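You operate a simulated robot arm through the tools that you are given. There is no shell and no other tool.

You are at the controls of a simulated robot arm. One attempt, no reset.

Task
Close the teal inlet valve, vent the blue test pot and slide the teal cup under the drain outlet.
Fine: the cup from the rubber mat at the back; inlet closed before the orange vent rocker goes to Open; it stays open; the green drain valve stays closed. Set down upright: what you pick out.

It is judged by the outcome, as a careful person would: the job done as asked, and still so three seconds after it is handed in. It fails if anything else is knocked over, pushed out of place, dropped, spilled or broken.

Robot
A 6-joint arm with a two-finger parallel gripper, fixed in place. Base frame: the origin is at the foot of the arm, x ahead of it, y to its left, z up. Readings come in cm, degrees, newtons and seconds.
With the tool pointing down near the work surface it reaches from about 30 to 66 cm from the base axis. Its first joint turns from -115.0 to 115.0 degrees. Payload 3.43 kg.
The TCP is the grasp point between the finger pads, 3.4 cm short of the fingertips. In the tool frame z runs along the fingers and y along their closing line. Largest opening 12.8 cm; finger width 2.4, thickness 1.2; the body of the gripper, 4.8 by 13 cm, starts 9.6 cm behind the TCP.
Orientation is told as [roll, pitch, yaw] about the base's x, y, z axes, in that order, counted from this pose: with the fingers straight down and closing along the base's y, the tool's x points along the base's -x, its y along +y and its z along -z.

Tools
- The arm moves only by the tool drive_tool. Its argument "motion" is a list that holds one entry, the list of rows, each a list of 7 numbers: the turn, a rotation vector about the tool's x, y, z in degrees, then the shift along the tool's x, y, z in m, then the opening, from 0 (shut) to 1 (fully open). In form: [[[ax, ay, az, x, y, z, grip], ...]]. A call has 1 to 20 rows; each row shifts and turns the commanded pose from where the row before left it, along the tool's axes as they then stand. A row lasts 0.2 s, in which the tool goes at most 5 cm and 8.6 degrees; a call with a longer step from one row to the next is refused whole, and so is a gripper value outside its range. A pose out of reach is approached as far as the arm can. The call stops where the force on the tool passes 40 N (or 10 N more than at its start, if that is more) or the arm is blocked; 0.2 s more then pass. Each finger travels about 15.3 cm/s and halts on what it meets, pressing with about 27 N; the grip force reading is that of the motor and also rises with nothing between the fingers. The clock runs only during rows and for 0.2 s after the last one: add rows that do not move to give the fingers time. It gives the time, the measured TCP pose, the force on the tool (base axes), the opening and the grip force at its end, in the units of the frame above (readings bear some noise), with the torque about the TCP (base axes, N m) and any sound that the robot's microphone picked up.
- Cameras (640 x 400 px; columns grow to the right, rows downward): "scene" is fixed at [21.83, -64.94, 155.67]; the picture's right is [0.97, 0.25, 0.00], its down [0.24, -0.92, -0.30] and it looks along [-0.08, 0.29, -0.95] (base axes); focal length 334 px, centre (320, 200). "wrist" rides on the gripper at [7.6, -1.1, -16] in the tool frame; the picture's right is [0.15, 0.99, 0.00], its down [-0.88, 0.13, -0.46] and it looks along [-0.45, 0.07, 0.89] (tool axes); focal length 234 px, centre (320, 200). There is no depth. A picture from a camera that has moved, and an enlarged one, comes with that camera's place and axes in the base frame and with its lens.
- grab_frame(camera): a new picture of that camera. It takes no simulated time.
- lift_body(by): slides the trunk up (or, below 0, down) by that many cm; the arm rides with it, the base frame stays. It gives what a move gives, with no picture.
- enlarge(camera, box): a new picture of the part [left, top, right, bottom] of that camera's present view, enlarged. It takes no simulated time.
- finish_job(): hands the job in; it is judged then, once.

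Places have to be worked out from the pictures, the camera data and where the tool is seen. Open the gripper and draw the arm clear of the work before you hand the job in, unless the task says otherwise.

The tools are called after "Call:" by a JSON object that holds its "api" and its "payload". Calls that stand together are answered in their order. drive_tool: Moves the arm, as the interface text tells. Its arguments: {"type":"object","properties":{"motion":{"type":"array","items":{"type":"array","items":{"type":"array","items":{"type":"number"}}}}},"required":["motion"]} The other tools are called the same way: lift_body (by) slides the trunk up or down; grab_frame (camera) takes a picture; enlarge (camera, box) takes an enlarged picture of a part of a camera's view; finish_job () hands the job in.

At the start:

```text
t: 0.0
tool_pos: [3.61, -44.13, 118.33]
orientation: [0.0, 0.1, 0.0]
ft_force: [0.0, -0.4, 0.3]
ft_torque: [0.02, 0.03, 0.0]
width: 12.77
gripper_force: 0.0
trunk travel left (down, up): [-87.5, 11.5]
```

scene: 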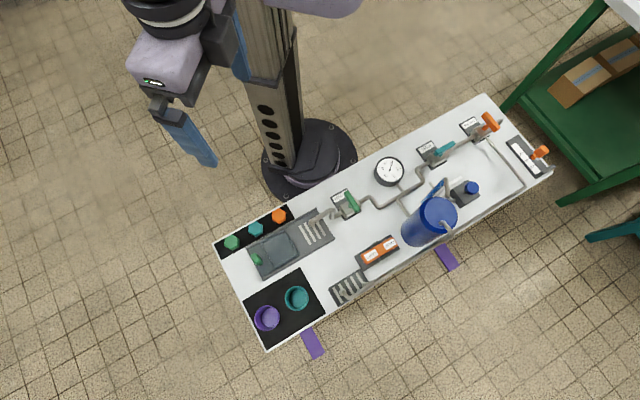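
wrist: 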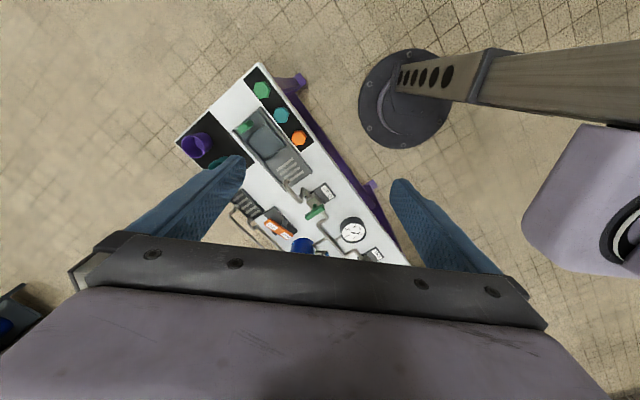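

I'll start by looking at the bench in detail to identify the valves, rocker, cups and outlet.

Call:
{"api": "enlarge", "payload": {"camera": "scene", "box": [210, 180, 370, 350]}}

Call:
{"api": "enlarge", "payload": {"camera": "scene", "box": [320, 160, 440, 280]}}

Call:
{"api": "enlarge", "payload": {"camera": "scene", "box": [400, 90, 560, 250]}}

```text
2.35 times, centred on (290, 265) of scene
camera zoom: at [21.83, -64.94, 155.67], right [0.97, 0.25, 0.0], down [0.24, -0.92, -0.3], along [-0.08, 0.29, -0.95], focal length 785 px, centre (391, 47)
```

zoom: 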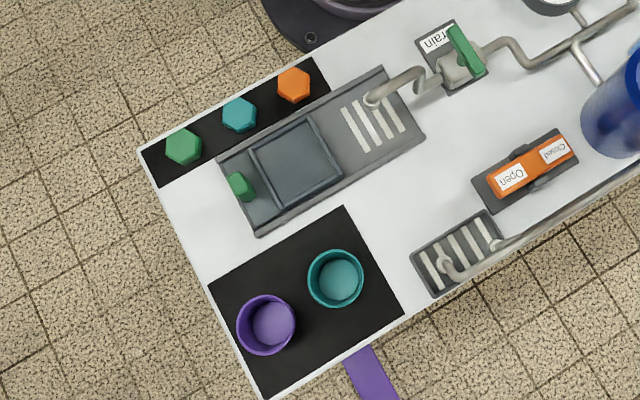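

```text
3.33 times, centred on (380, 220) of scene
camera zoom: at [21.83, -64.94, 155.67], right [0.97, 0.25, 0.0], down [0.24, -0.92, -0.3], along [-0.08, 0.29, -0.95], focal length 1112 px, centre (120, 133)
```

zoom: 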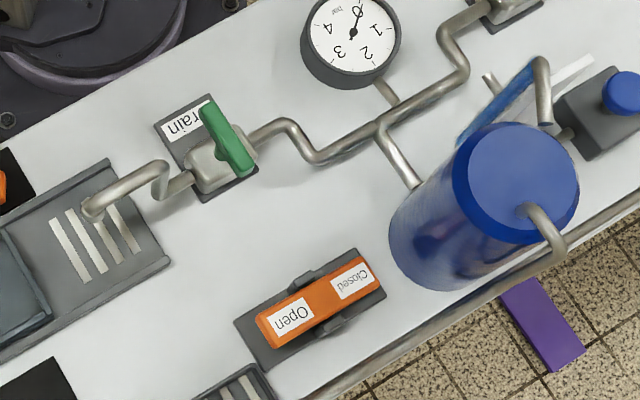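

```text
2.50 times, centred on (480, 170) of scene
camera zoom: at [21.83, -64.94, 155.67], right [0.97, 0.25, 0.0], down [0.24, -0.92, -0.3], along [-0.08, 0.29, -0.95], focal length 834 px, centre (-80, 275)
```

zoom: 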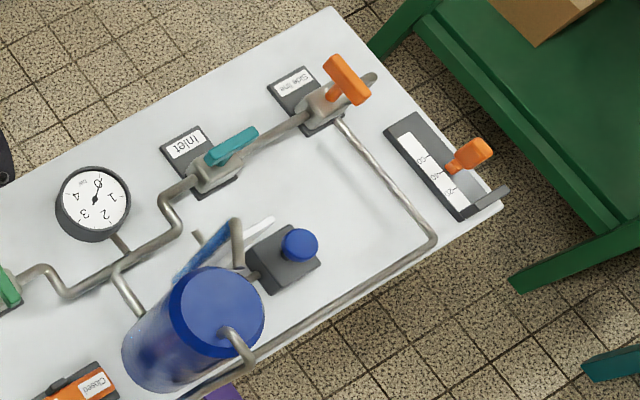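

The bench runs at about 45° to the base axes, with its top near z≈75. I'll turn the tool by -45° in yaw so the wrist camera looks squarely across the bench, then look again.

Call:
{"api": "drive_tool", "payload": {"motion": [[[0, 0, 7.5, 0, 0, 0, 1], [0, 0, 7.5, 0, 0, 0, 1], [0, 0, 7.5, 0, 0, 0, 1], [0, 0, 7.5, 0, 0, 0, 1], [0, 0, 7.5, 0, 0, 0, 1], [0, 0, 7.5, 0, 0, 0, 1], [0, 0, 0, 0, 0, 0, 0.3], [0, 0, 0, 0, 0, 0, 0], [0, 0, 0, 0, 0, 0, 0]]]}}

Call:
{"api": "grab_frame", "payload": {"camera": "wrist"}}

```text
t: 2.0
tool_pos: [3.51, -44.18, 118.19]
orientation: [0.0, 0.1, -45.0]
ft_force: [-0.2, -0.1, -0.6]
ft_torque: [0.02, 0.01, 0.03]
width: 0.0
gripper_force: 27.3
trunk travel left (down, up): [-87.5, 11.5]
```

```text
taken
camera wrist: at [-2.67, -39.56, 134.27], right [0.6, 0.8, 0.0], down [0.71, -0.53, 0.46], along [0.37, -0.27, -0.89], focal length 234 px, centre (320, 200)
```

wrist: 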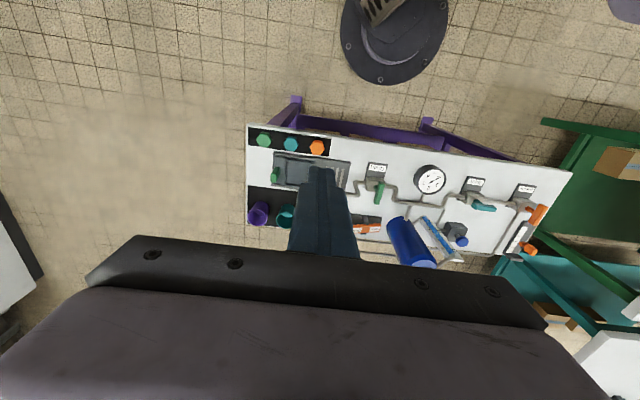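

Things look clear around the tool, so I'll lower the trunk 18 cm while staying inward of the bench edge, then take close-ups.

Call:
{"api": "lift_body", "payload": {"by": -18}}

Call:
{"api": "enlarge", "payload": {"camera": "wrist", "box": [200, 60, 420, 260]}}

Call:
{"api": "enlarge", "payload": {"camera": "wrist", "box": [380, 60, 640, 280]}}

Call:
{"api": "grab_frame", "payload": {"camera": "scene"}}

```text
t: 4.0
tool_pos: [3.45, -44.11, 100.36]
orientation: [0.1, 0.0, -44.9]
ft_force: [-0.4, -0.5, -0.2]
ft_torque: [0.0, -0.01, -0.01]
width: 0.0
gripper_force: 26.5
trunk travel left (down, up): [-69.5, 29.5]
```

```text
2.00 times, centred on (310, 160) of wrist
camera zoom: at [-2.67, -39.56, 116.28], right [0.6, 0.8, 0.0], down [0.71, -0.53, 0.46], along [0.37, -0.27, -0.89], focal length 468 px, centre (340, 280)
```

zoom: 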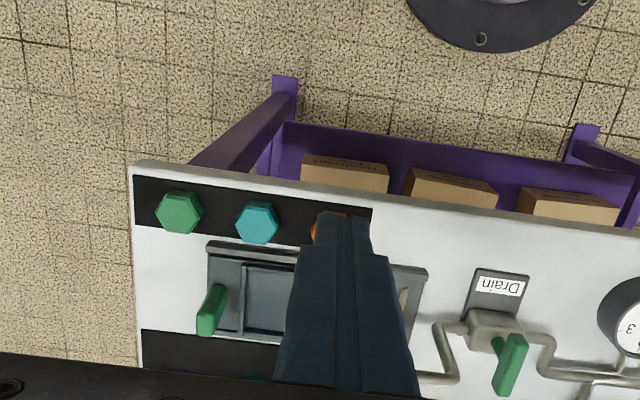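

```text
1.82 times, centred on (510, 170) of wrist
camera zoom: at [-2.67, -39.56, 116.28], right [0.6, 0.8, 0.0], down [0.71, -0.53, 0.46], along [0.37, -0.27, -0.89], focal length 426 px, centre (-26, 254)
```

zoom: 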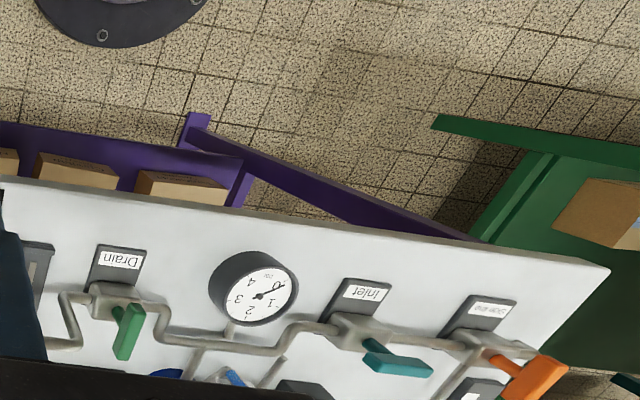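

```text
taken
```

scene: 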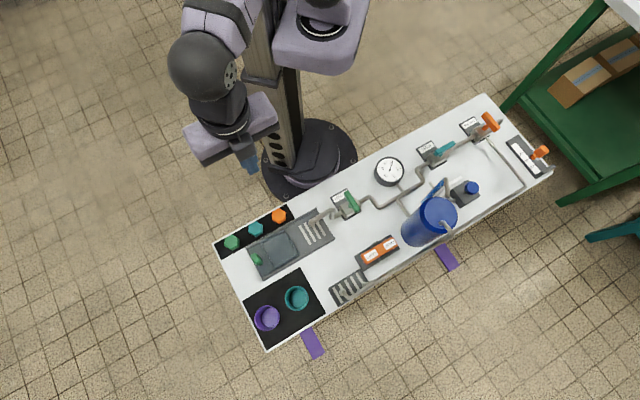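

Labels read upright from the robot's side, so "back" is the far side of the bench, where the teal cup is. Next I'll zoom in on the drain outlet, the tray, the rocker and the inlet.

Call:
{"api": "enlarge", "payload": {"camera": "scene", "box": [240, 190, 380, 280]}}

Call:
{"api": "enlarge", "payload": {"camera": "scene", "box": [240, 260, 340, 350]}}

Call:
{"api": "enlarge", "payload": {"camera": "scene", "box": [345, 220, 415, 280]}}

Call:
{"api": "enlarge", "payload": {"camera": "scene", "box": [365, 120, 475, 200]}}

```text
4.44 times, centred on (310, 235) of scene
camera zoom: at [21.83, -64.94, 155.67], right [0.97, 0.25, 0.0], down [0.24, -0.92, -0.3], along [-0.08, 0.29, -0.95], focal length 1482 px, centre (364, 44)
```

zoom: 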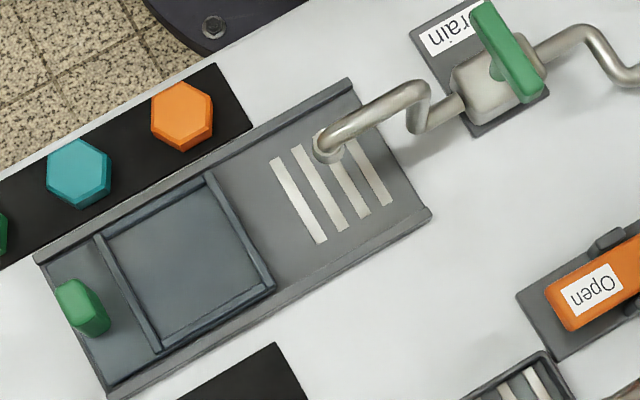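

```text
4.44 times, centred on (290, 305) of scene
camera zoom: at [21.83, -64.94, 155.67], right [0.97, 0.25, 0.0], down [0.24, -0.92, -0.3], along [-0.08, 0.29, -0.95], focal length 1482 px, centre (453, -267)
```

zoom: 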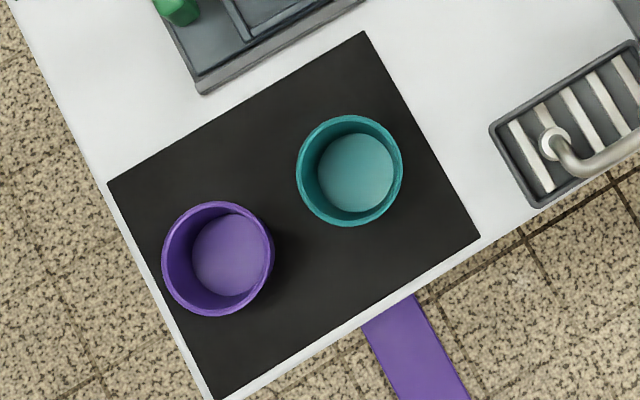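

```text
6.67 times, centred on (380, 250) of scene
camera zoom: at [21.83, -64.94, 155.67], right [0.97, 0.25, 0.0], down [0.24, -0.92, -0.3], along [-0.08, 0.29, -0.95], focal length 2224 px, centre (-80, -133)
```

zoom: 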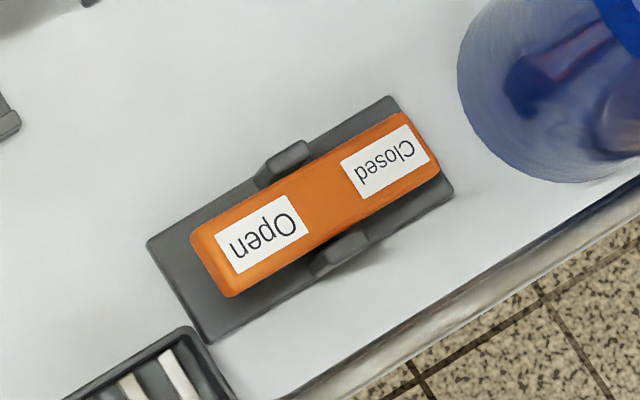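

```text
5.00 times, centred on (420, 160) of scene
camera zoom: at [21.83, -64.94, 155.67], right [0.97, 0.25, 0.0], down [0.24, -0.92, -0.3], along [-0.08, 0.29, -0.95], focal length 1668 px, centre (-180, 400)
```

zoom: 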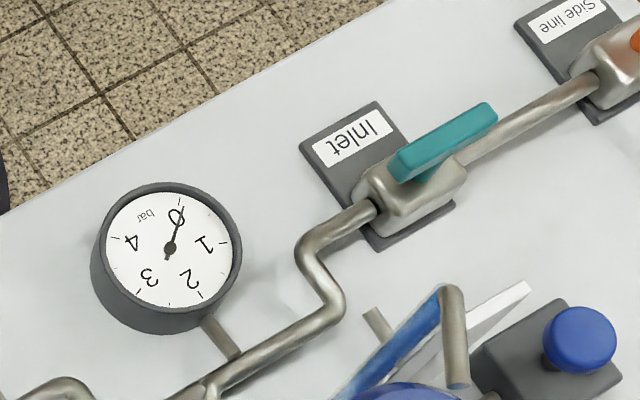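

I can see a sled with a square cup pocket and green handle on a rail leading under the drain outlet. First I'll move along the bench front toward the inlet valve for a closer view.

Call:
{"api": "drive_tool", "payload": {"motion": [[[0, 0, 0, 0.003, 0.036, 0, 0], [0, 0, 0, 0.003, 0.036, 0, 0], [0, 0, 0, 0.003, 0.036, 0, 0], [0, 0, 0, 0.003, 0.036, 0, 0], [0, 0, 0, 0.003, 0.036, 0, 0], [0, 0, 0, 0.003, 0.036, 0, 0], [0, 0, 0, 0.003, 0.036, 0, 0], [0, 0, 0, 0.003, 0.036, 0, 0], [0, 0, 0, 0.003, 0.036, 0, 0], [0, 0, 0, 0.003, 0.036, 0, 0], [0, 0, 0, 0.003, 0.036, 0, 0], [0, 0, 0, 0.003, 0.036, 0, 0], [0, 0, 0, 0, 0, 0, 0]]]}}

Call:
{"api": "grab_frame", "payload": {"camera": "wrist"}}

Call:
{"api": "grab_frame", "payload": {"camera": "scene"}}

```text
t: 6.8
tool_pos: [31.41, -11.0, 100.34]
orientation: [0.1, 0.0, -45.0]
ft_force: [0.5, 1.2, -0.7]
ft_torque: [0.01, 0.03, 0.0]
width: 0.0
gripper_force: 27.2
trunk travel left (down, up): [-69.5, 29.5]
```

```text
taken
camera wrist: at [25.21, -6.43, 116.36], right [0.6, 0.8, 0.0], down [0.71, -0.53, 0.46], along [0.37, -0.27, -0.89], focal length 234 px, centre (320, 200)
```

wrist: 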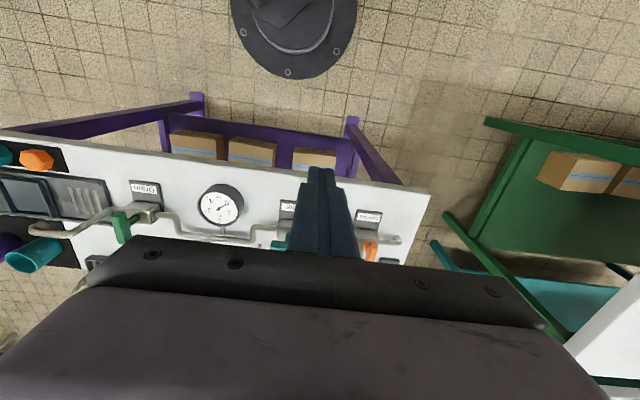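

```text
taken
```

scene: 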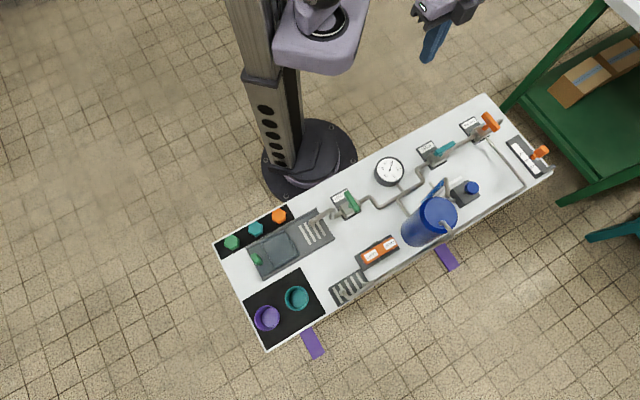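

From here the drain and teal cup appear at an oblique angle, which helps for heights. I'll enlarge that side.

Call:
{"api": "enlarge", "payload": {"camera": "wrist", "box": [0, 140, 180, 280]}}

Call:
{"api": "enlarge", "payload": {"camera": "wrist", "box": [180, 150, 420, 270]}}

```text
2.86 times, centred on (90, 210) of wrist
camera zoom: at [25.21, -6.43, 116.36], right [0.6, 0.8, 0.0], down [0.71, -0.53, 0.46], along [0.37, -0.27, -0.89], focal length 669 px, centre (977, 171)
```

zoom: 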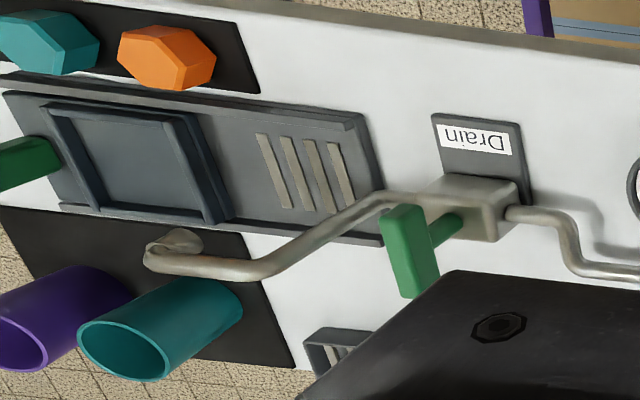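

```text
2.67 times, centred on (300, 210) of wrist
camera zoom: at [25.21, -6.43, 116.36], right [0.6, 0.8, 0.0], down [0.71, -0.53, 0.46], along [0.37, -0.27, -0.89], focal length 624 px, centre (373, 173)
```

zoom: 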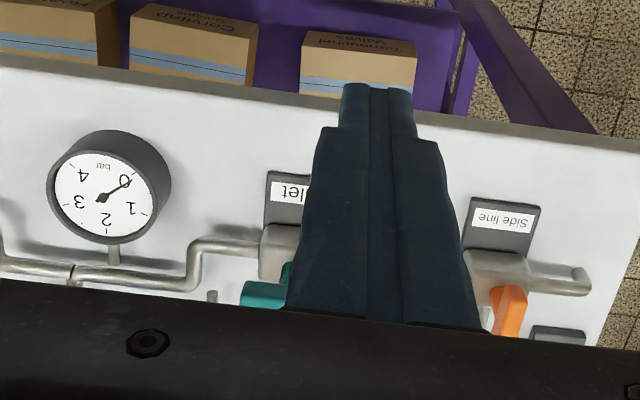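

The bench top now triangulates to about z≈80, with the outlet around z≈88. I'll move outward over the inlet valve with the fingers open, so that the valve is visible between them.

Call:
{"api": "drive_tool", "payload": {"motion": [[[0, 0, 0, -0.03, 0, 0, 1], [0, 0, 0, -0.03, 0, 0, 1], [0, 0, 0, -0.03, 0, 0, 1], [0, 0, 0, -0.02, 0, 0, 1], [0, 0, 0, 0, 0, 0, 1], [0, 0, 0, 0, 0, 0, 1]]]}}

Call:
{"api": "grab_frame", "payload": {"camera": "wrist"}}

Call:
{"api": "enlarge", "payload": {"camera": "wrist", "box": [240, 110, 420, 240]}}

```text
t: 8.2
tool_pos: [39.15, -18.91, 100.37]
orientation: [-0.1, 0.1, -45.0]
ft_force: [-0.7, -0.4, -0.8]
ft_torque: [0.0, -0.01, -0.01]
width: 12.8
gripper_force: 0.1
trunk travel left (down, up): [-69.5, 29.5]
```

```text
taken
camera wrist: at [33.02, -14.28, 116.29], right [0.6, 0.8, 0.0], down [0.72, -0.53, 0.46], along [0.37, -0.27, -0.89], focal length 234 px, centre (320, 200)
```

wrist: 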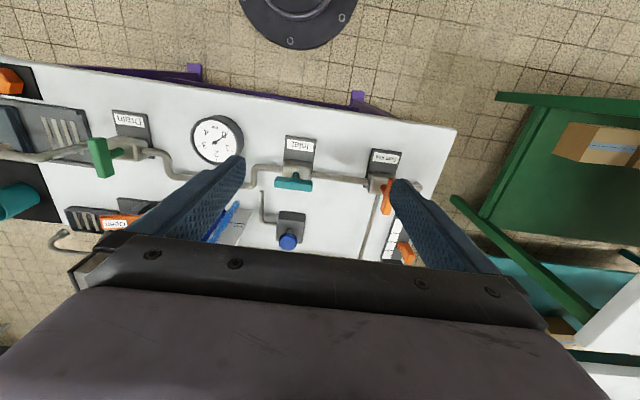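

```text
3.08 times, centred on (330, 175) of wrist
camera zoom: at [33.02, -14.28, 116.29], right [0.6, 0.8, 0.0], down [0.72, -0.53, 0.46], along [0.37, -0.27, -0.89], focal length 720 px, centre (289, 277)
```

zoom: 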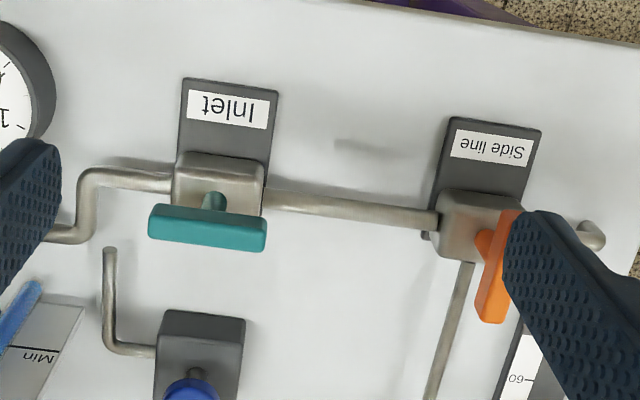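

The inlet handle is a symmetric T-bar centred at about (40.8, -24.3, 87), lying along the pipe, so it's open. I'll rotate the tool to yaw +45° so the fingers can straddle it across its width, then look again.

Call:
{"api": "drive_tool", "payload": {"motion": [[[0, 0, -7.5, 0, 0, 0, 1], [0, 0, -7.5, 0, 0, 0, 1], [0, 0, -7.5, 0, 0, 0, 1], [0, 0, -7.5, 0, 0, 0, 1], [0, 0, -7.5, 0, 0, 0, 1], [0, 0, -7.5, 0, 0, 0, 1], [0, 0, -7.5, 0, 0, 0, 1], [0, 0, -7.5, 0, 0, 0, 1], [0, 0, -7.5, 0, 0, 0, 1], [0, 0, -7.5, 0, 0, 0, 1], [0, 0, -7.5, 0, 0, 0, 1], [0, 0, -7.5, 0, 0, 0, 1], [0, 0, 0, 0.02, -0.025, 0, 1], [0, 0, 0, 0.02, -0.025, 0, 1], [0, 0, 0, 0, 0, 0, 1]]]}}

Call:
{"api": "grab_frame", "payload": {"camera": "wrist"}}

Call:
{"api": "enlarge", "payload": {"camera": "wrist", "box": [230, 110, 410, 240]}}

```text
t: 11.4
tool_pos: [39.81, -25.15, 100.33]
orientation: [0.0, 0.0, 45.0]
ft_force: [0.4, -0.3, -0.2]
ft_torque: [-0.02, 0.03, 0.03]
width: 12.81
gripper_force: 0.0
trunk travel left (down, up): [-69.5, 29.5]
```

```text
taken
camera wrist: at [35.42, -31.28, 116.29], right [-0.8, 0.6, 0.0], down [0.53, 0.72, 0.46], along [0.27, 0.37, -0.89], focal length 234 px, centre (320, 200)
```

wrist: 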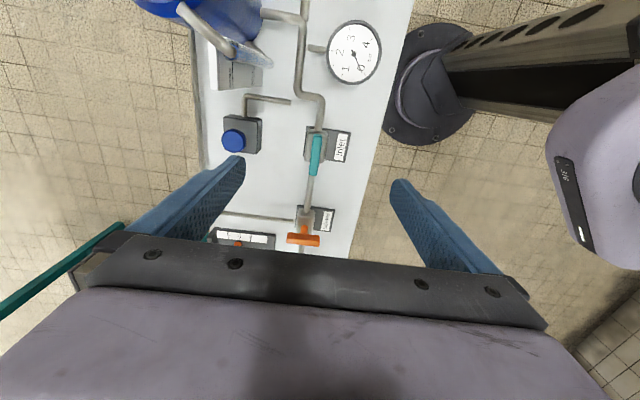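

```text
3.08 times, centred on (320, 175) of wrist
camera zoom: at [35.42, -31.28, 116.29], right [-0.8, 0.6, 0.0], down [0.53, 0.72, 0.46], along [0.27, 0.37, -0.89], focal length 720 px, centre (320, 277)
```

zoom: 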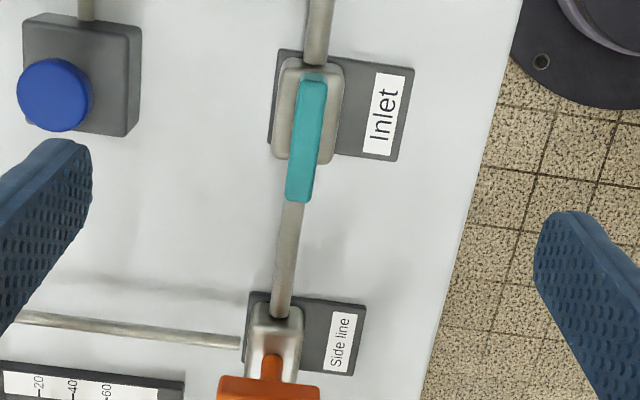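

The two wrist views agree: bar top centre at about (41.0, -24.6, 87). I'll narrow the fingers to about 5 cm, centre over it and descend so the tips sit just below the bar, then look before gripping.

Call:
{"api": "drive_tool", "payload": {"motion": [[[0, 0, 0, -0.0125, -0.0047, 0, 0.4], [0, 0, 0, 0, 0, 0, 0.4], [0, 0, 0, 0, 0, 0.03, 0.4], [0, 0, 0, 0, 0, 0.03, 0.4], [0, 0, 0, 0, 0, 0.02, 0.4], [0, 0, 0, 0, 0, 0, 0.4]]]}}

Call:
{"api": "grab_frame", "payload": {"camera": "wrist"}}

Call:
{"api": "enlarge", "payload": {"camera": "wrist", "box": [220, 100, 420, 240]}}

Call:
{"api": "enlarge", "payload": {"camera": "scene", "box": [365, 100, 505, 200]}}

```text
t: 12.8
tool_pos: [41.21, -24.66, 92.29]
orientation: [0.1, -0.1, 44.9]
ft_force: [0.6, 0.4, 0.1]
ft_torque: [-0.01, 0.01, 0.0]
width: 5.13
gripper_force: 0.1
trunk travel left (down, up): [-69.5, 29.5]
```

```text
taken
camera wrist: at [36.64, -30.79, 108.31], right [-0.8, 0.6, 0.0], down [0.53, 0.71, 0.46], along [0.27, 0.37, -0.89], focal length 234 px, centre (320, 200)
```

wrist: 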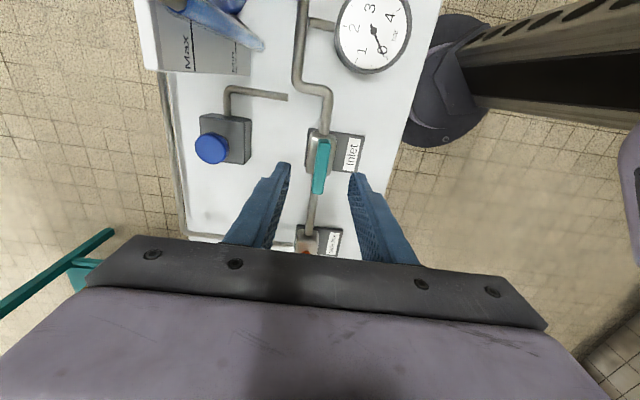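

```text
2.86 times, centred on (320, 170) of wrist
camera zoom: at [36.64, -30.79, 108.31], right [-0.8, 0.6, 0.0], down [0.53, 0.71, 0.46], along [0.27, 0.37, -0.89], focal length 669 px, centre (320, 286)
```

zoom: 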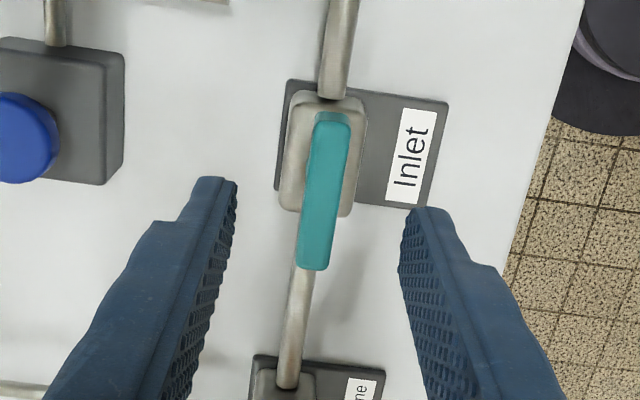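

```text
4.00 times, centred on (435, 150) of scene
camera zoom: at [21.83, -64.94, 155.67], right [0.97, 0.25, 0.0], down [0.24, -0.92, -0.3], along [-0.08, 0.29, -0.95], focal length 1334 px, centre (-140, 400)
```

zoom: 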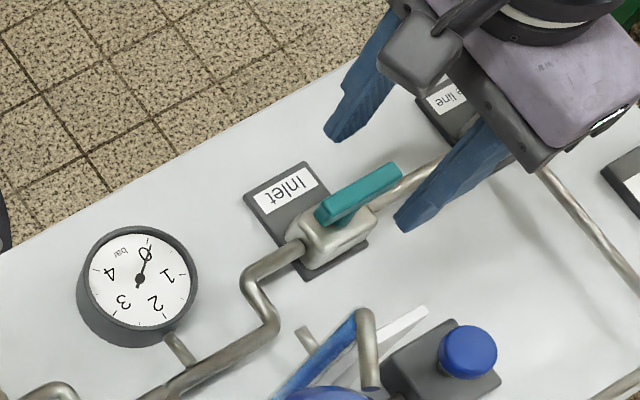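

The bar is centred between the fingers. I'll descend 3.5 cm and close on it.

Call:
{"api": "drive_tool", "payload": {"motion": [[[0, 0, 0, 0.002, 0.001, 0.015, 0.4], [0, 0, 0, 0, 0, 0.01, 0.4], [0, 0, 0, 0, 0, 0.01, 0.4], [0, 0, 0, 0, 0, 0, 0.4], [0, 0, 0, 0, 0, 0, 0.25], [0, 0, 0, 0, 0, 0, 0.15], [0, 0, 0, 0, 0, 0, 0.05], [0, 0, 0, 0, 0, 0, 0]]]}}

Call:
{"api": "enlarge", "payload": {"camera": "scene", "box": [365, 100, 505, 200]}}

Call:
{"api": "grab_frame", "payload": {"camera": "wrist"}}

```text
t: 14.6
tool_pos: [41.0, -24.75, 88.77]
orientation: [-0.1, -0.1, 45.0]
ft_force: [2.6, -3.1, 0.1]
ft_torque: [-0.06, 0.01, 0.0]
width: 1.19
gripper_force: 45.0
trunk travel left (down, up): [-69.5, 29.5]
```

```text
4.00 times, centred on (435, 150) of scene
camera zoom: at [21.83, -64.94, 155.67], right [0.97, 0.25, 0.0], down [0.24, -0.92, -0.3], along [-0.08, 0.29, -0.95], focal length 1334 px, centre (-140, 400)
```

zoom: 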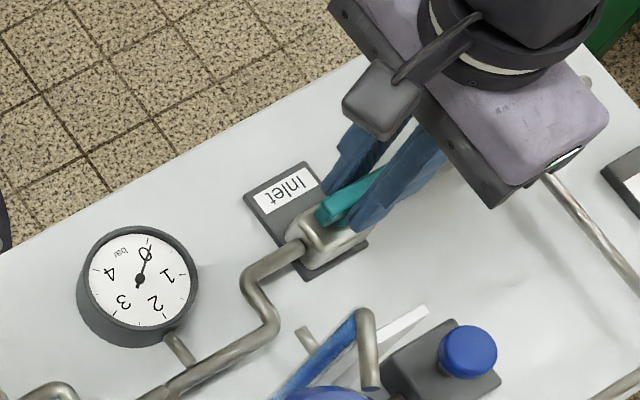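

```text
taken
camera wrist: at [36.45, -30.87, 104.81], right [-0.8, 0.6, 0.0], down [0.53, 0.72, 0.46], along [0.27, 0.37, -0.89], focal length 234 px, centre (320, 200)
```

wrist: 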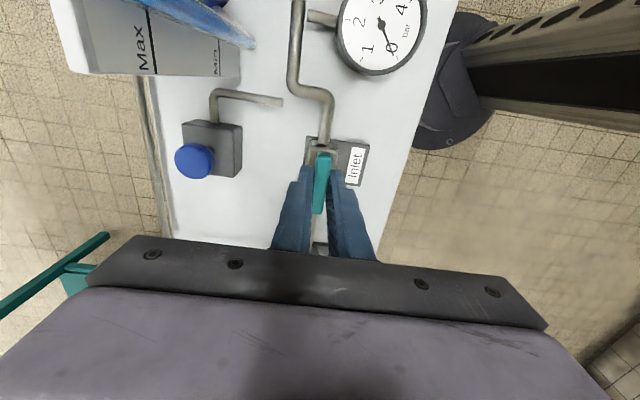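

I've gripped the bar (1.19 cm wide) at its pivot. I'll try a small clockwise twist and check torque and how the handle follows.

Call:
{"api": "drive_tool", "payload": {"motion": [[[0, 0, 5, 0, 0, 0, 0], [0, 0, 5, 0, 0, 0, 0], [0, 0, 5, 0, 0, 0, 0], [0, 0, 0, 0, 0, 0, 0]]]}}

Call:
{"api": "enlarge", "payload": {"camera": "scene", "box": [365, 100, 505, 200]}}

```text
t: 15.6
tool_pos: [41.01, -24.79, 88.83]
orientation: [-0.1, 0.0, 30.0]
ft_force: [3.4, -5.3, 4.1]
ft_torque: [-0.28, 0.44, -0.03]
width: 1.19
gripper_force: 45.1
trunk travel left (down, up): [-69.5, 29.5]
```

```text
4.00 times, centred on (435, 150) of scene
camera zoom: at [21.83, -64.94, 155.67], right [0.97, 0.25, 0.0], down [0.24, -0.92, -0.3], along [-0.08, 0.29, -0.95], focal length 1334 px, centre (-140, 400)
```

zoom: 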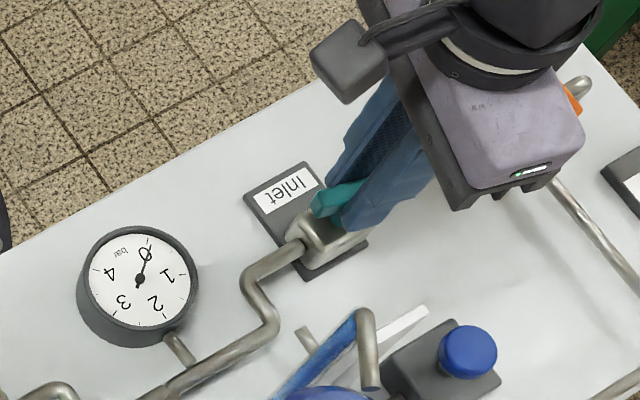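

The handle followed clockwise with little resistance. Continuing the twist in stages.

Call:
{"api": "drive_tool", "payload": {"motion": [[[0, 0, 6, 0, 0, 0, 0], [0, 0, 6, 0, 0, 0, 0], [0, 0, 6, 0, 0, 0, 0], [0, 0, 6, 0, 0, 0, 0], [0, 0, 6, 0, 0, 0, 0], [0, 0, 0, 0, 0, 0, 0]]]}}

Call:
{"api": "enlarge", "payload": {"camera": "scene", "box": [365, 100, 505, 200]}}

Call:
{"api": "enlarge", "payload": {"camera": "wrist", "box": [220, 100, 420, 240]}}

```text
t: 17.0
tool_pos: [40.95, -24.72, 88.82]
orientation: [-0.1, -0.1, -0.1]
ft_force: [6.6, -4.9, 12.4]
ft_torque: [-0.08, 1.03, 0.02]
width: 1.18
gripper_force: 45.2
trunk travel left (down, up): [-69.5, 29.5]
```

```text
4.00 times, centred on (435, 150) of scene
camera zoom: at [21.83, -64.94, 155.67], right [0.97, 0.25, 0.0], down [0.24, -0.92, -0.3], along [-0.08, 0.29, -0.95], focal length 1334 px, centre (-140, 400)
```

zoom: 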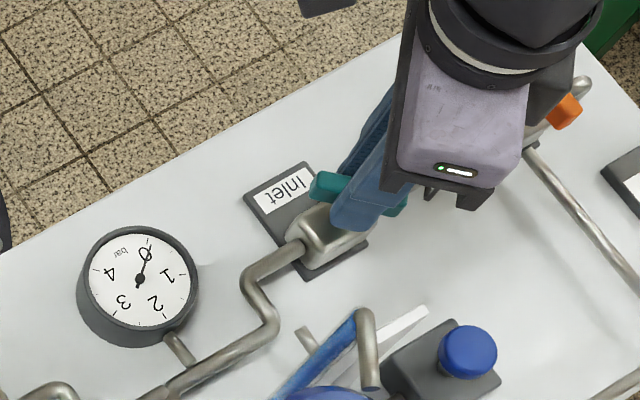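

```text
2.86 times, centred on (320, 170) of wrist
camera zoom: at [33.41, -25.81, 104.8], right [-0.15, 0.99, 0.0], down [0.88, 0.13, 0.46], along [0.45, 0.07, -0.89], focal length 669 px, centre (320, 286)
```

zoom: 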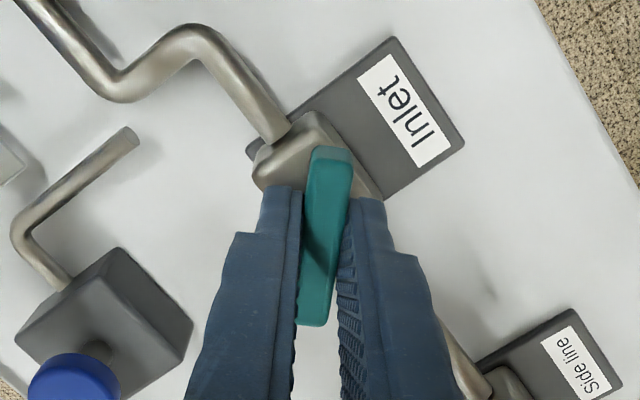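

The turn is at 45°, but side and vertical forces are building up. I'll release, let it settle and look before regripping.

Call:
{"api": "drive_tool", "payload": {"motion": [[[0, 0, 0, 0, 0, 0, 0.1], [0, 0, 0, 0, 0, 0, 0.2], [0, 0, 0, 0, 0, 0, 0.3], [0, 0, 0, 0, 0, 0, 0.3]]]}}

Call:
{"api": "enlarge", "payload": {"camera": "scene", "box": [365, 100, 505, 200]}}

Call:
{"api": "enlarge", "payload": {"camera": "wrist", "box": [220, 100, 420, 240]}}

```text
t: 18.0
tool_pos: [40.91, -24.69, 88.85]
orientation: [0.0, 0.0, -0.1]
ft_force: [0.3, 0.3, 0.5]
ft_torque: [-0.01, -0.02, 0.03]
width: 3.85
gripper_force: 0.0
trunk travel left (down, up): [-69.5, 29.5]
```

```text
4.00 times, centred on (435, 150) of scene
camera zoom: at [21.83, -64.94, 155.67], right [0.97, 0.25, 0.0], down [0.24, -0.92, -0.3], along [-0.08, 0.29, -0.95], focal length 1334 px, centre (-140, 400)
```

zoom: 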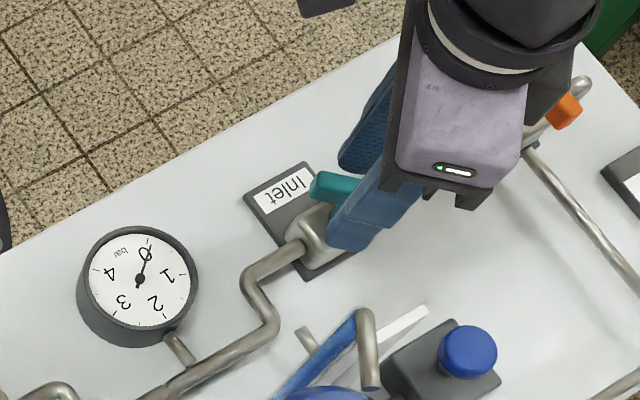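

```text
2.86 times, centred on (320, 170) of wrist
camera zoom: at [33.37, -25.79, 104.77], right [-0.15, 0.99, 0.0], down [0.88, 0.13, 0.46], along [0.45, 0.07, -0.89], focal length 669 px, centre (320, 286)
```

zoom: 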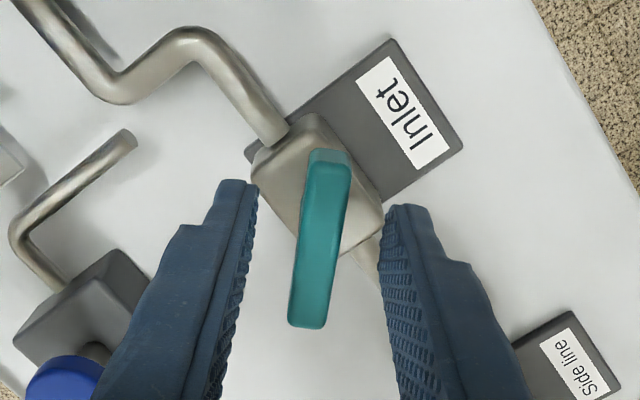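

The handle stayed at 45° and seems to sit on a slightly tilted axis. I'll use the fingers as a loose fork (about 1.6 cm gap) and turn the rest, so no off-axis force builds.

Call:
{"api": "drive_tool", "payload": {"motion": [[[0, 0, 0, 0, 0, 0, 0.2], [0, 0, 0, 0, 0, 0, 0.125], [0, 0, 6, 0, 0, 0, 0.125], [0, 0, 6, 0, 0, 0, 0.125], [0, 0, 6, 0, 0, 0, 0.125], [0, 0, 6, 0, 0, 0, 0.125], [0, 0, 6, 0, 0, 0, 0.125], [0, 0, 0, 0, 0, 0, 0.125]]]}}

Call:
{"api": "enlarge", "payload": {"camera": "wrist", "box": [220, 100, 420, 240]}}

Call:
{"api": "enlarge", "payload": {"camera": "scene", "box": [365, 100, 505, 200]}}

```text
t: 19.8
tool_pos: [40.94, -24.72, 88.75]
orientation: [0.1, 0.1, -30.1]
ft_force: [0.1, 0.5, -0.8]
ft_torque: [0.01, 0.02, 0.04]
width: 1.69
gripper_force: 0.8
trunk travel left (down, up): [-69.5, 29.5]
```

```text
2.86 times, centred on (320, 170) of wrist
camera zoom: at [33.83, -21.85, 104.75], right [0.37, 0.93, 0.0], down [0.83, -0.33, 0.46], along [0.42, -0.17, -0.89], focal length 669 px, centre (320, 286)
```

zoom: 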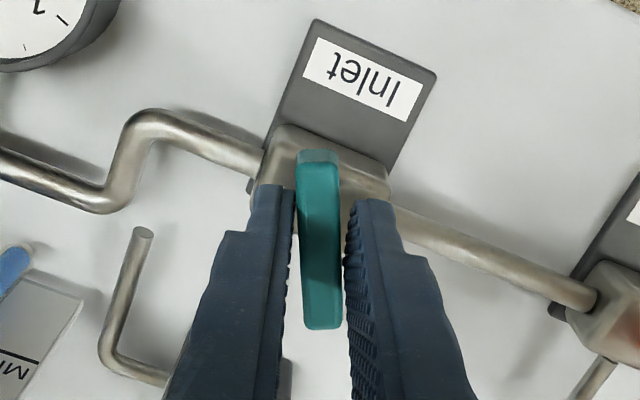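

```text
4.00 times, centred on (435, 150) of scene
camera zoom: at [21.83, -64.94, 155.67], right [0.97, 0.25, 0.0], down [0.24, -0.92, -0.3], along [-0.08, 0.29, -0.95], focal length 1334 px, centre (-140, 400)
```

zoom: 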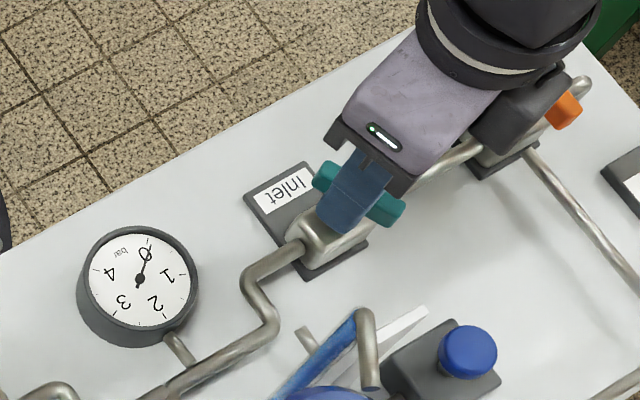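

Working well with no load. I'll continue past 90°, allowing for the slack, until I feel the stop.

Call:
{"api": "drive_tool", "payload": {"motion": [[[0, 0, 5, 0, 0, 0, 0.125], [0, 0, 5, 0, 0, 0, 0.125], [0, 0, 5, 0, 0, 0, 0.125], [0, 0, 3, 0, 0, 0, 0.125], [0, 0, 0, 0, 0, 0, 0.125]]]}}

Call:
{"api": "enlarge", "payload": {"camera": "wrist", "box": [220, 100, 420, 240]}}

Call:
{"api": "enlarge", "payload": {"camera": "scene", "box": [365, 100, 505, 200]}}

```text
t: 21.0
tool_pos: [40.94, -24.77, 88.78]
orientation: [0.0, -0.1, -48.0]
ft_force: [-0.4, -0.8, 0.0]
ft_torque: [0.01, 0.02, -0.02]
width: 1.67
gripper_force: 0.7
trunk travel left (down, up): [-69.5, 29.5]
```

```text
2.86 times, centred on (320, 170) of wrist
camera zoom: at [35.09, -19.78, 104.77], right [0.64, 0.77, 0.0], down [0.69, -0.57, 0.46], along [0.35, -0.29, -0.89], focal length 669 px, centre (320, 286)
```

zoom: 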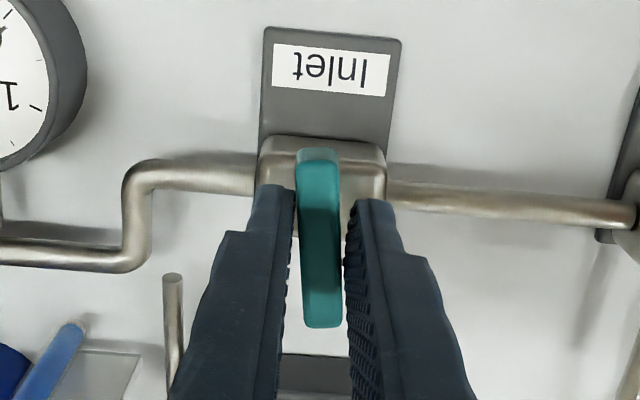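

```text
4.00 times, centred on (435, 150) of scene
camera zoom: at [21.83, -64.94, 155.67], right [0.97, 0.25, 0.0], down [0.24, -0.92, -0.3], along [-0.08, 0.29, -0.95], focal length 1334 px, centre (-140, 400)
```

zoom: 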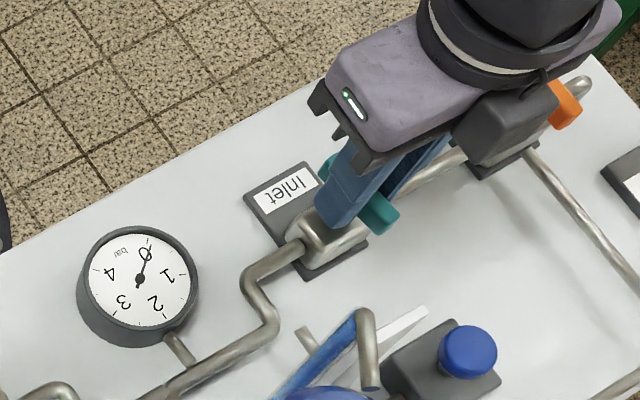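

The bar is at roughly 85–90° now with no stop felt. I'll nudge a few degrees further while watching torque.

Call:
{"api": "drive_tool", "payload": {"motion": [[[0, 0, 3, 0, 0, 0, 0.125], [0, 0, 3, 0, 0, 0, 0.125], [0, 0, 0, 0, 0, 0, 0.125]]]}}

Call:
{"api": "enlarge", "payload": {"camera": "wrist", "box": [220, 100, 420, 240]}}

```text
t: 21.8
tool_pos: [40.95, -24.7, 88.73]
orientation: [-0.1, 0.0, -53.9]
ft_force: [0.5, -0.5, 0.6]
ft_torque: [0.01, -0.01, 0.04]
width: 1.63
gripper_force: 1.2
trunk travel left (down, up): [-69.5, 29.5]
```

```text
2.86 times, centred on (320, 170) of wrist
camera zoom: at [35.62, -19.2, 104.77], right [0.71, 0.7, 0.0], down [0.62, -0.64, 0.46], along [0.32, -0.33, -0.89], focal length 669 px, centre (320, 286)
```

zoom: 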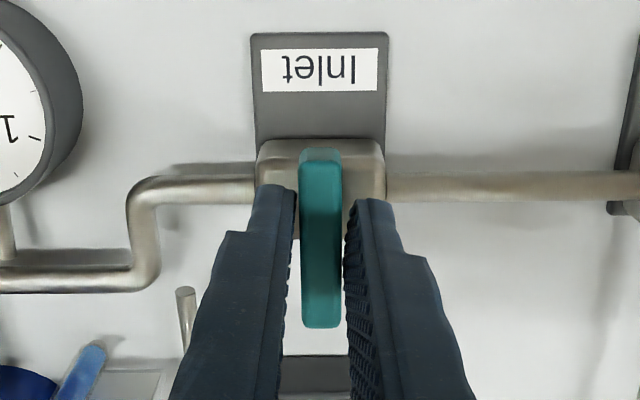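

The bar is now visually perpendicular to the pipe. One more small nudge to confirm the end stop.

Call:
{"api": "drive_tool", "payload": {"motion": [[[0, 0, 3, 0, 0, 0, 0.125], [0, 0, 0, 0, 0, 0, 0.125]]]}}

Call:
{"api": "enlarge", "payload": {"camera": "wrist", "box": [220, 100, 420, 240]}}

```text
t: 22.4
tool_pos: [40.87, -24.79, 88.92]
orientation: [0.0, 0.0, -56.8]
ft_force: [0.9, 1.9, -0.2]
ft_torque: [0.34, -0.15, 0.75]
width: 1.66
gripper_force: 38.3
trunk travel left (down, up): [-69.5, 29.5]
```

```text
2.86 times, centred on (320, 170) of wrist
camera zoom: at [35.92, -18.93, 104.77], right [0.75, 0.66, 0.0], down [0.59, -0.67, 0.46], along [0.3, -0.34, -0.89], focal length 669 px, centre (320, 286)
```

zoom: 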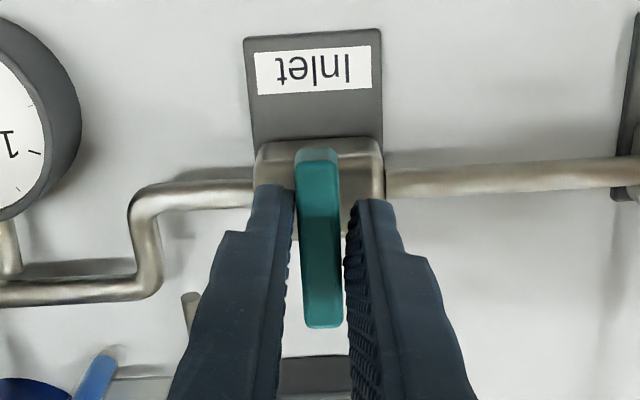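

I felt a firm stop (0.75 N·m): the inlet is closed at 90°. I'll ease back, open and lift straight up.

Call:
{"api": "drive_tool", "payload": {"motion": [[[0, 0, -4, 0, 0, 0, 0.2], [0, 0, -4, 0, 0, 0, 0.3], [0, 0, 0, 0, 0, 0, 0.4], [0, 0, 0, 0, 0, -0.03, 0.4], [0, 0, 0, 0, 0, -0.05, 0.4], [0, 0, 0, 0, 0, -0.05, 0.4], [0, 0, -4, 0, 0, -0.05, 0.2], [0, 0, 0, 0, 0, 0, 0]]]}}

Call:
{"api": "enlarge", "payload": {"camera": "scene", "box": [365, 100, 505, 200]}}

Call:
{"api": "grab_frame", "payload": {"camera": "wrist"}}

```text
t: 24.2
tool_pos: [40.92, -24.69, 106.98]
orientation: [-0.1, 0.0, -45.0]
ft_force: [0.8, -0.6, 1.1]
ft_torque: [0.0, -0.01, 0.02]
width: 0.0
gripper_force: 27.3
trunk travel left (down, up): [-69.5, 29.5]
```

```text
4.00 times, centred on (435, 150) of scene
camera zoom: at [21.83, -64.94, 155.67], right [0.97, 0.25, 0.0], down [0.24, -0.92, -0.3], along [-0.08, 0.29, -0.95], focal length 1334 px, centre (-140, 400)
```

zoom: 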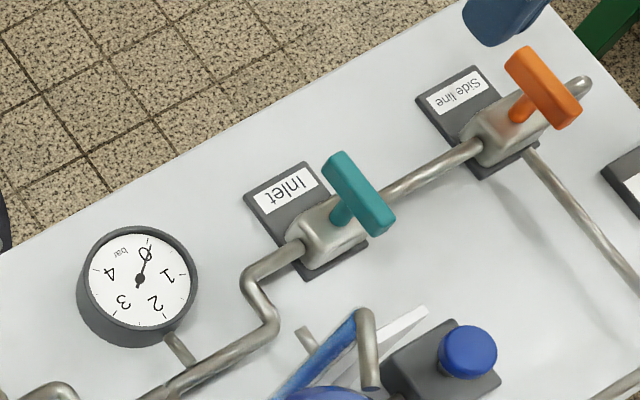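

```text
taken
camera wrist: at [34.87, -20.08, 122.86], right [0.6, 0.8, 0.0], down [0.72, -0.53, 0.46], along [0.37, -0.27, -0.89], focal length 234 px, centre (320, 200)
```

wrist: 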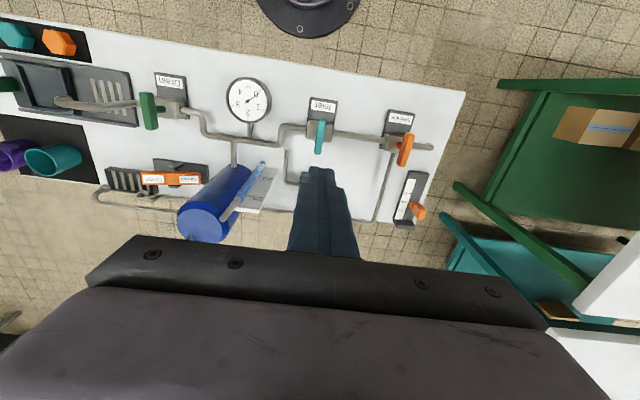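

The inlet handle is now across the pipe (closed). Next I'll examine the vent rocker, outlet and cup from this oblique view.

Call:
{"api": "enlarge", "payload": {"camera": "wrist", "box": [80, 130, 240, 250]}}

Call:
{"api": "enlarge", "payload": {"camera": "wrist", "box": [0, 40, 180, 200]}}

```text
3.33 times, centred on (160, 190) of wrist
camera zoom: at [34.87, -20.08, 122.86], right [0.6, 0.8, 0.0], down [0.72, -0.53, 0.46], along [0.37, -0.27, -0.89], focal length 781 px, centre (853, 233)
```

zoom: 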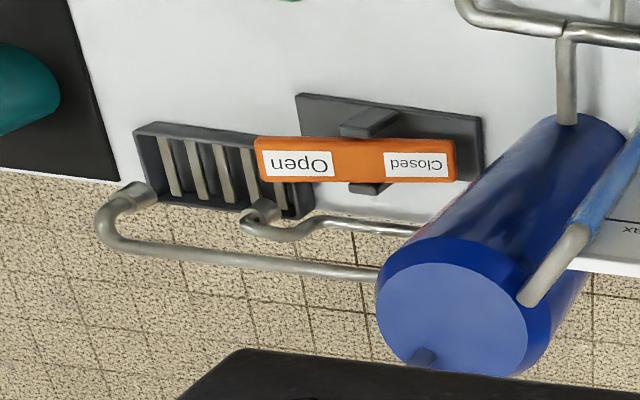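

```text
2.50 times, centred on (90, 120) of wrist
camera zoom: at [34.87, -20.08, 122.86], right [0.6, 0.8, 0.0], down [0.72, -0.53, 0.46], along [0.37, -0.27, -0.89], focal length 585 px, centre (895, 400)
```

zoom: 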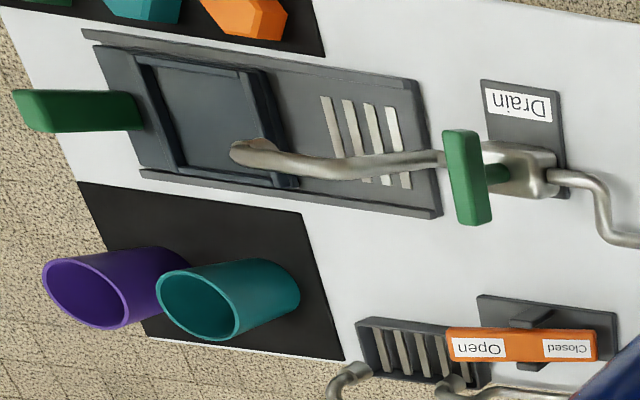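

The Open end of the rocker is raised, at roughly (29.5, -52.3, 85), and needs pressing down. I'll move high along the bench to a point inward of the rocker and look closely.

Call:
{"api": "drive_tool", "payload": {"motion": [[[0, 0, 0, 0, -0.035, 0, 0.3], [0, 0, 0, 0, -0.035, 0, 0.6], [0, 0, 0, 0, -0.035, 0, 0.6], [0, 0, 0, 0, -0.035, 0, 0.6], [0, 0, 0, 0, -0.035, 0, 0.6], [0, 0, 0, 0, -0.035, 0, 0.6], [0, 0, 0, 0, -0.035, 0, 0.6], [0, 0, 0, 0, -0.035, 0, 0.6], [0, 0, 0, -0.028, 0, 0.0, 0.6], [0, 0, 0, -0.028, 0, 0.0, 0.6], [0, 0, 0, 0, 0, 0.03, 0.6], [0, 0, 0, 0, 0, 0, 0.6]]]}}

Call:
{"api": "grab_frame", "payload": {"camera": "wrist"}}

Call:
{"api": "grab_frame", "payload": {"camera": "scene"}}

```text
t: 26.8
tool_pos: [25.14, -48.5, 103.73]
orientation: [-0.1, 0.0, -44.9]
ft_force: [0.1, 0.4, 0.1]
ft_torque: [-0.04, 0.0, 0.0]
width: 7.65
gripper_force: 0.1
trunk travel left (down, up): [-69.5, 29.5]
```

```text
taken
camera wrist: at [18.92, -43.87, 119.79], right [0.6, 0.8, 0.0], down [0.72, -0.53, 0.46], along [0.37, -0.27, -0.89], focal length 234 px, centre (320, 200)
```

wrist: 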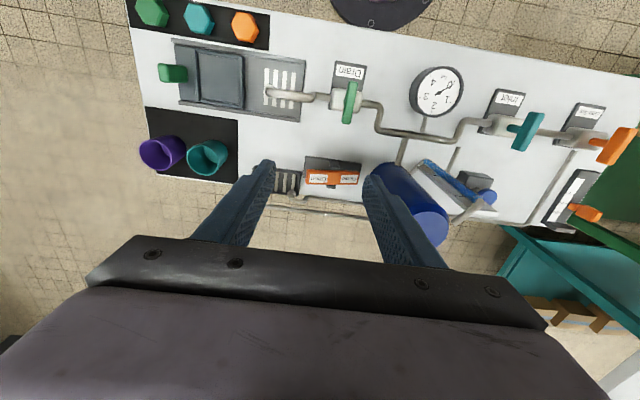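

```text
taken
```

scene: 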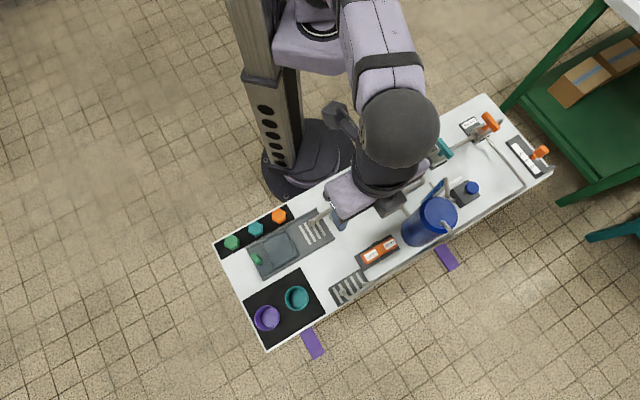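

Good overview from here. I'll enlarge the rocker and the cup/sled/outlet areas in this view.

Call:
{"api": "enlarge", "payload": {"camera": "wrist", "box": [260, 130, 380, 230]}}

Call:
{"api": "enlarge", "payload": {"camera": "wrist", "box": [130, 30, 370, 190]}}

```text
4.00 times, centred on (320, 180) of wrist
camera zoom: at [18.92, -43.87, 119.79], right [0.6, 0.8, 0.0], down [0.72, -0.53, 0.46], along [0.37, -0.27, -0.89], focal length 937 px, centre (320, 280)
```

zoom: 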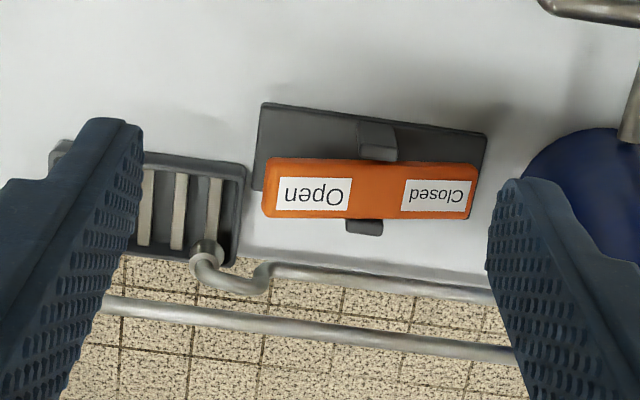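

```text
2.50 times, centred on (250, 110) of wrist
camera zoom: at [18.92, -43.87, 119.79], right [0.6, 0.8, 0.0], down [0.72, -0.53, 0.46], along [0.37, -0.27, -0.89], focal length 585 px, centre (495, 425)
```

zoom: 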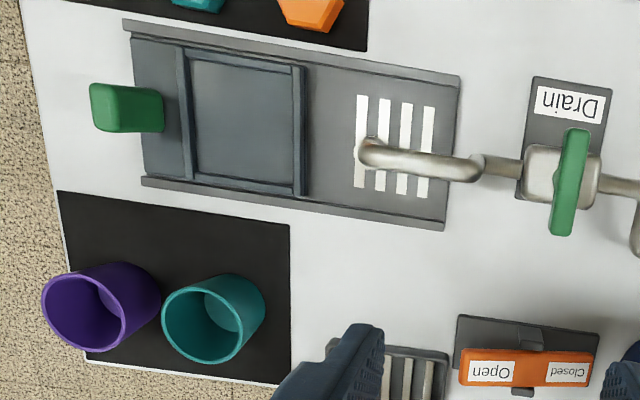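

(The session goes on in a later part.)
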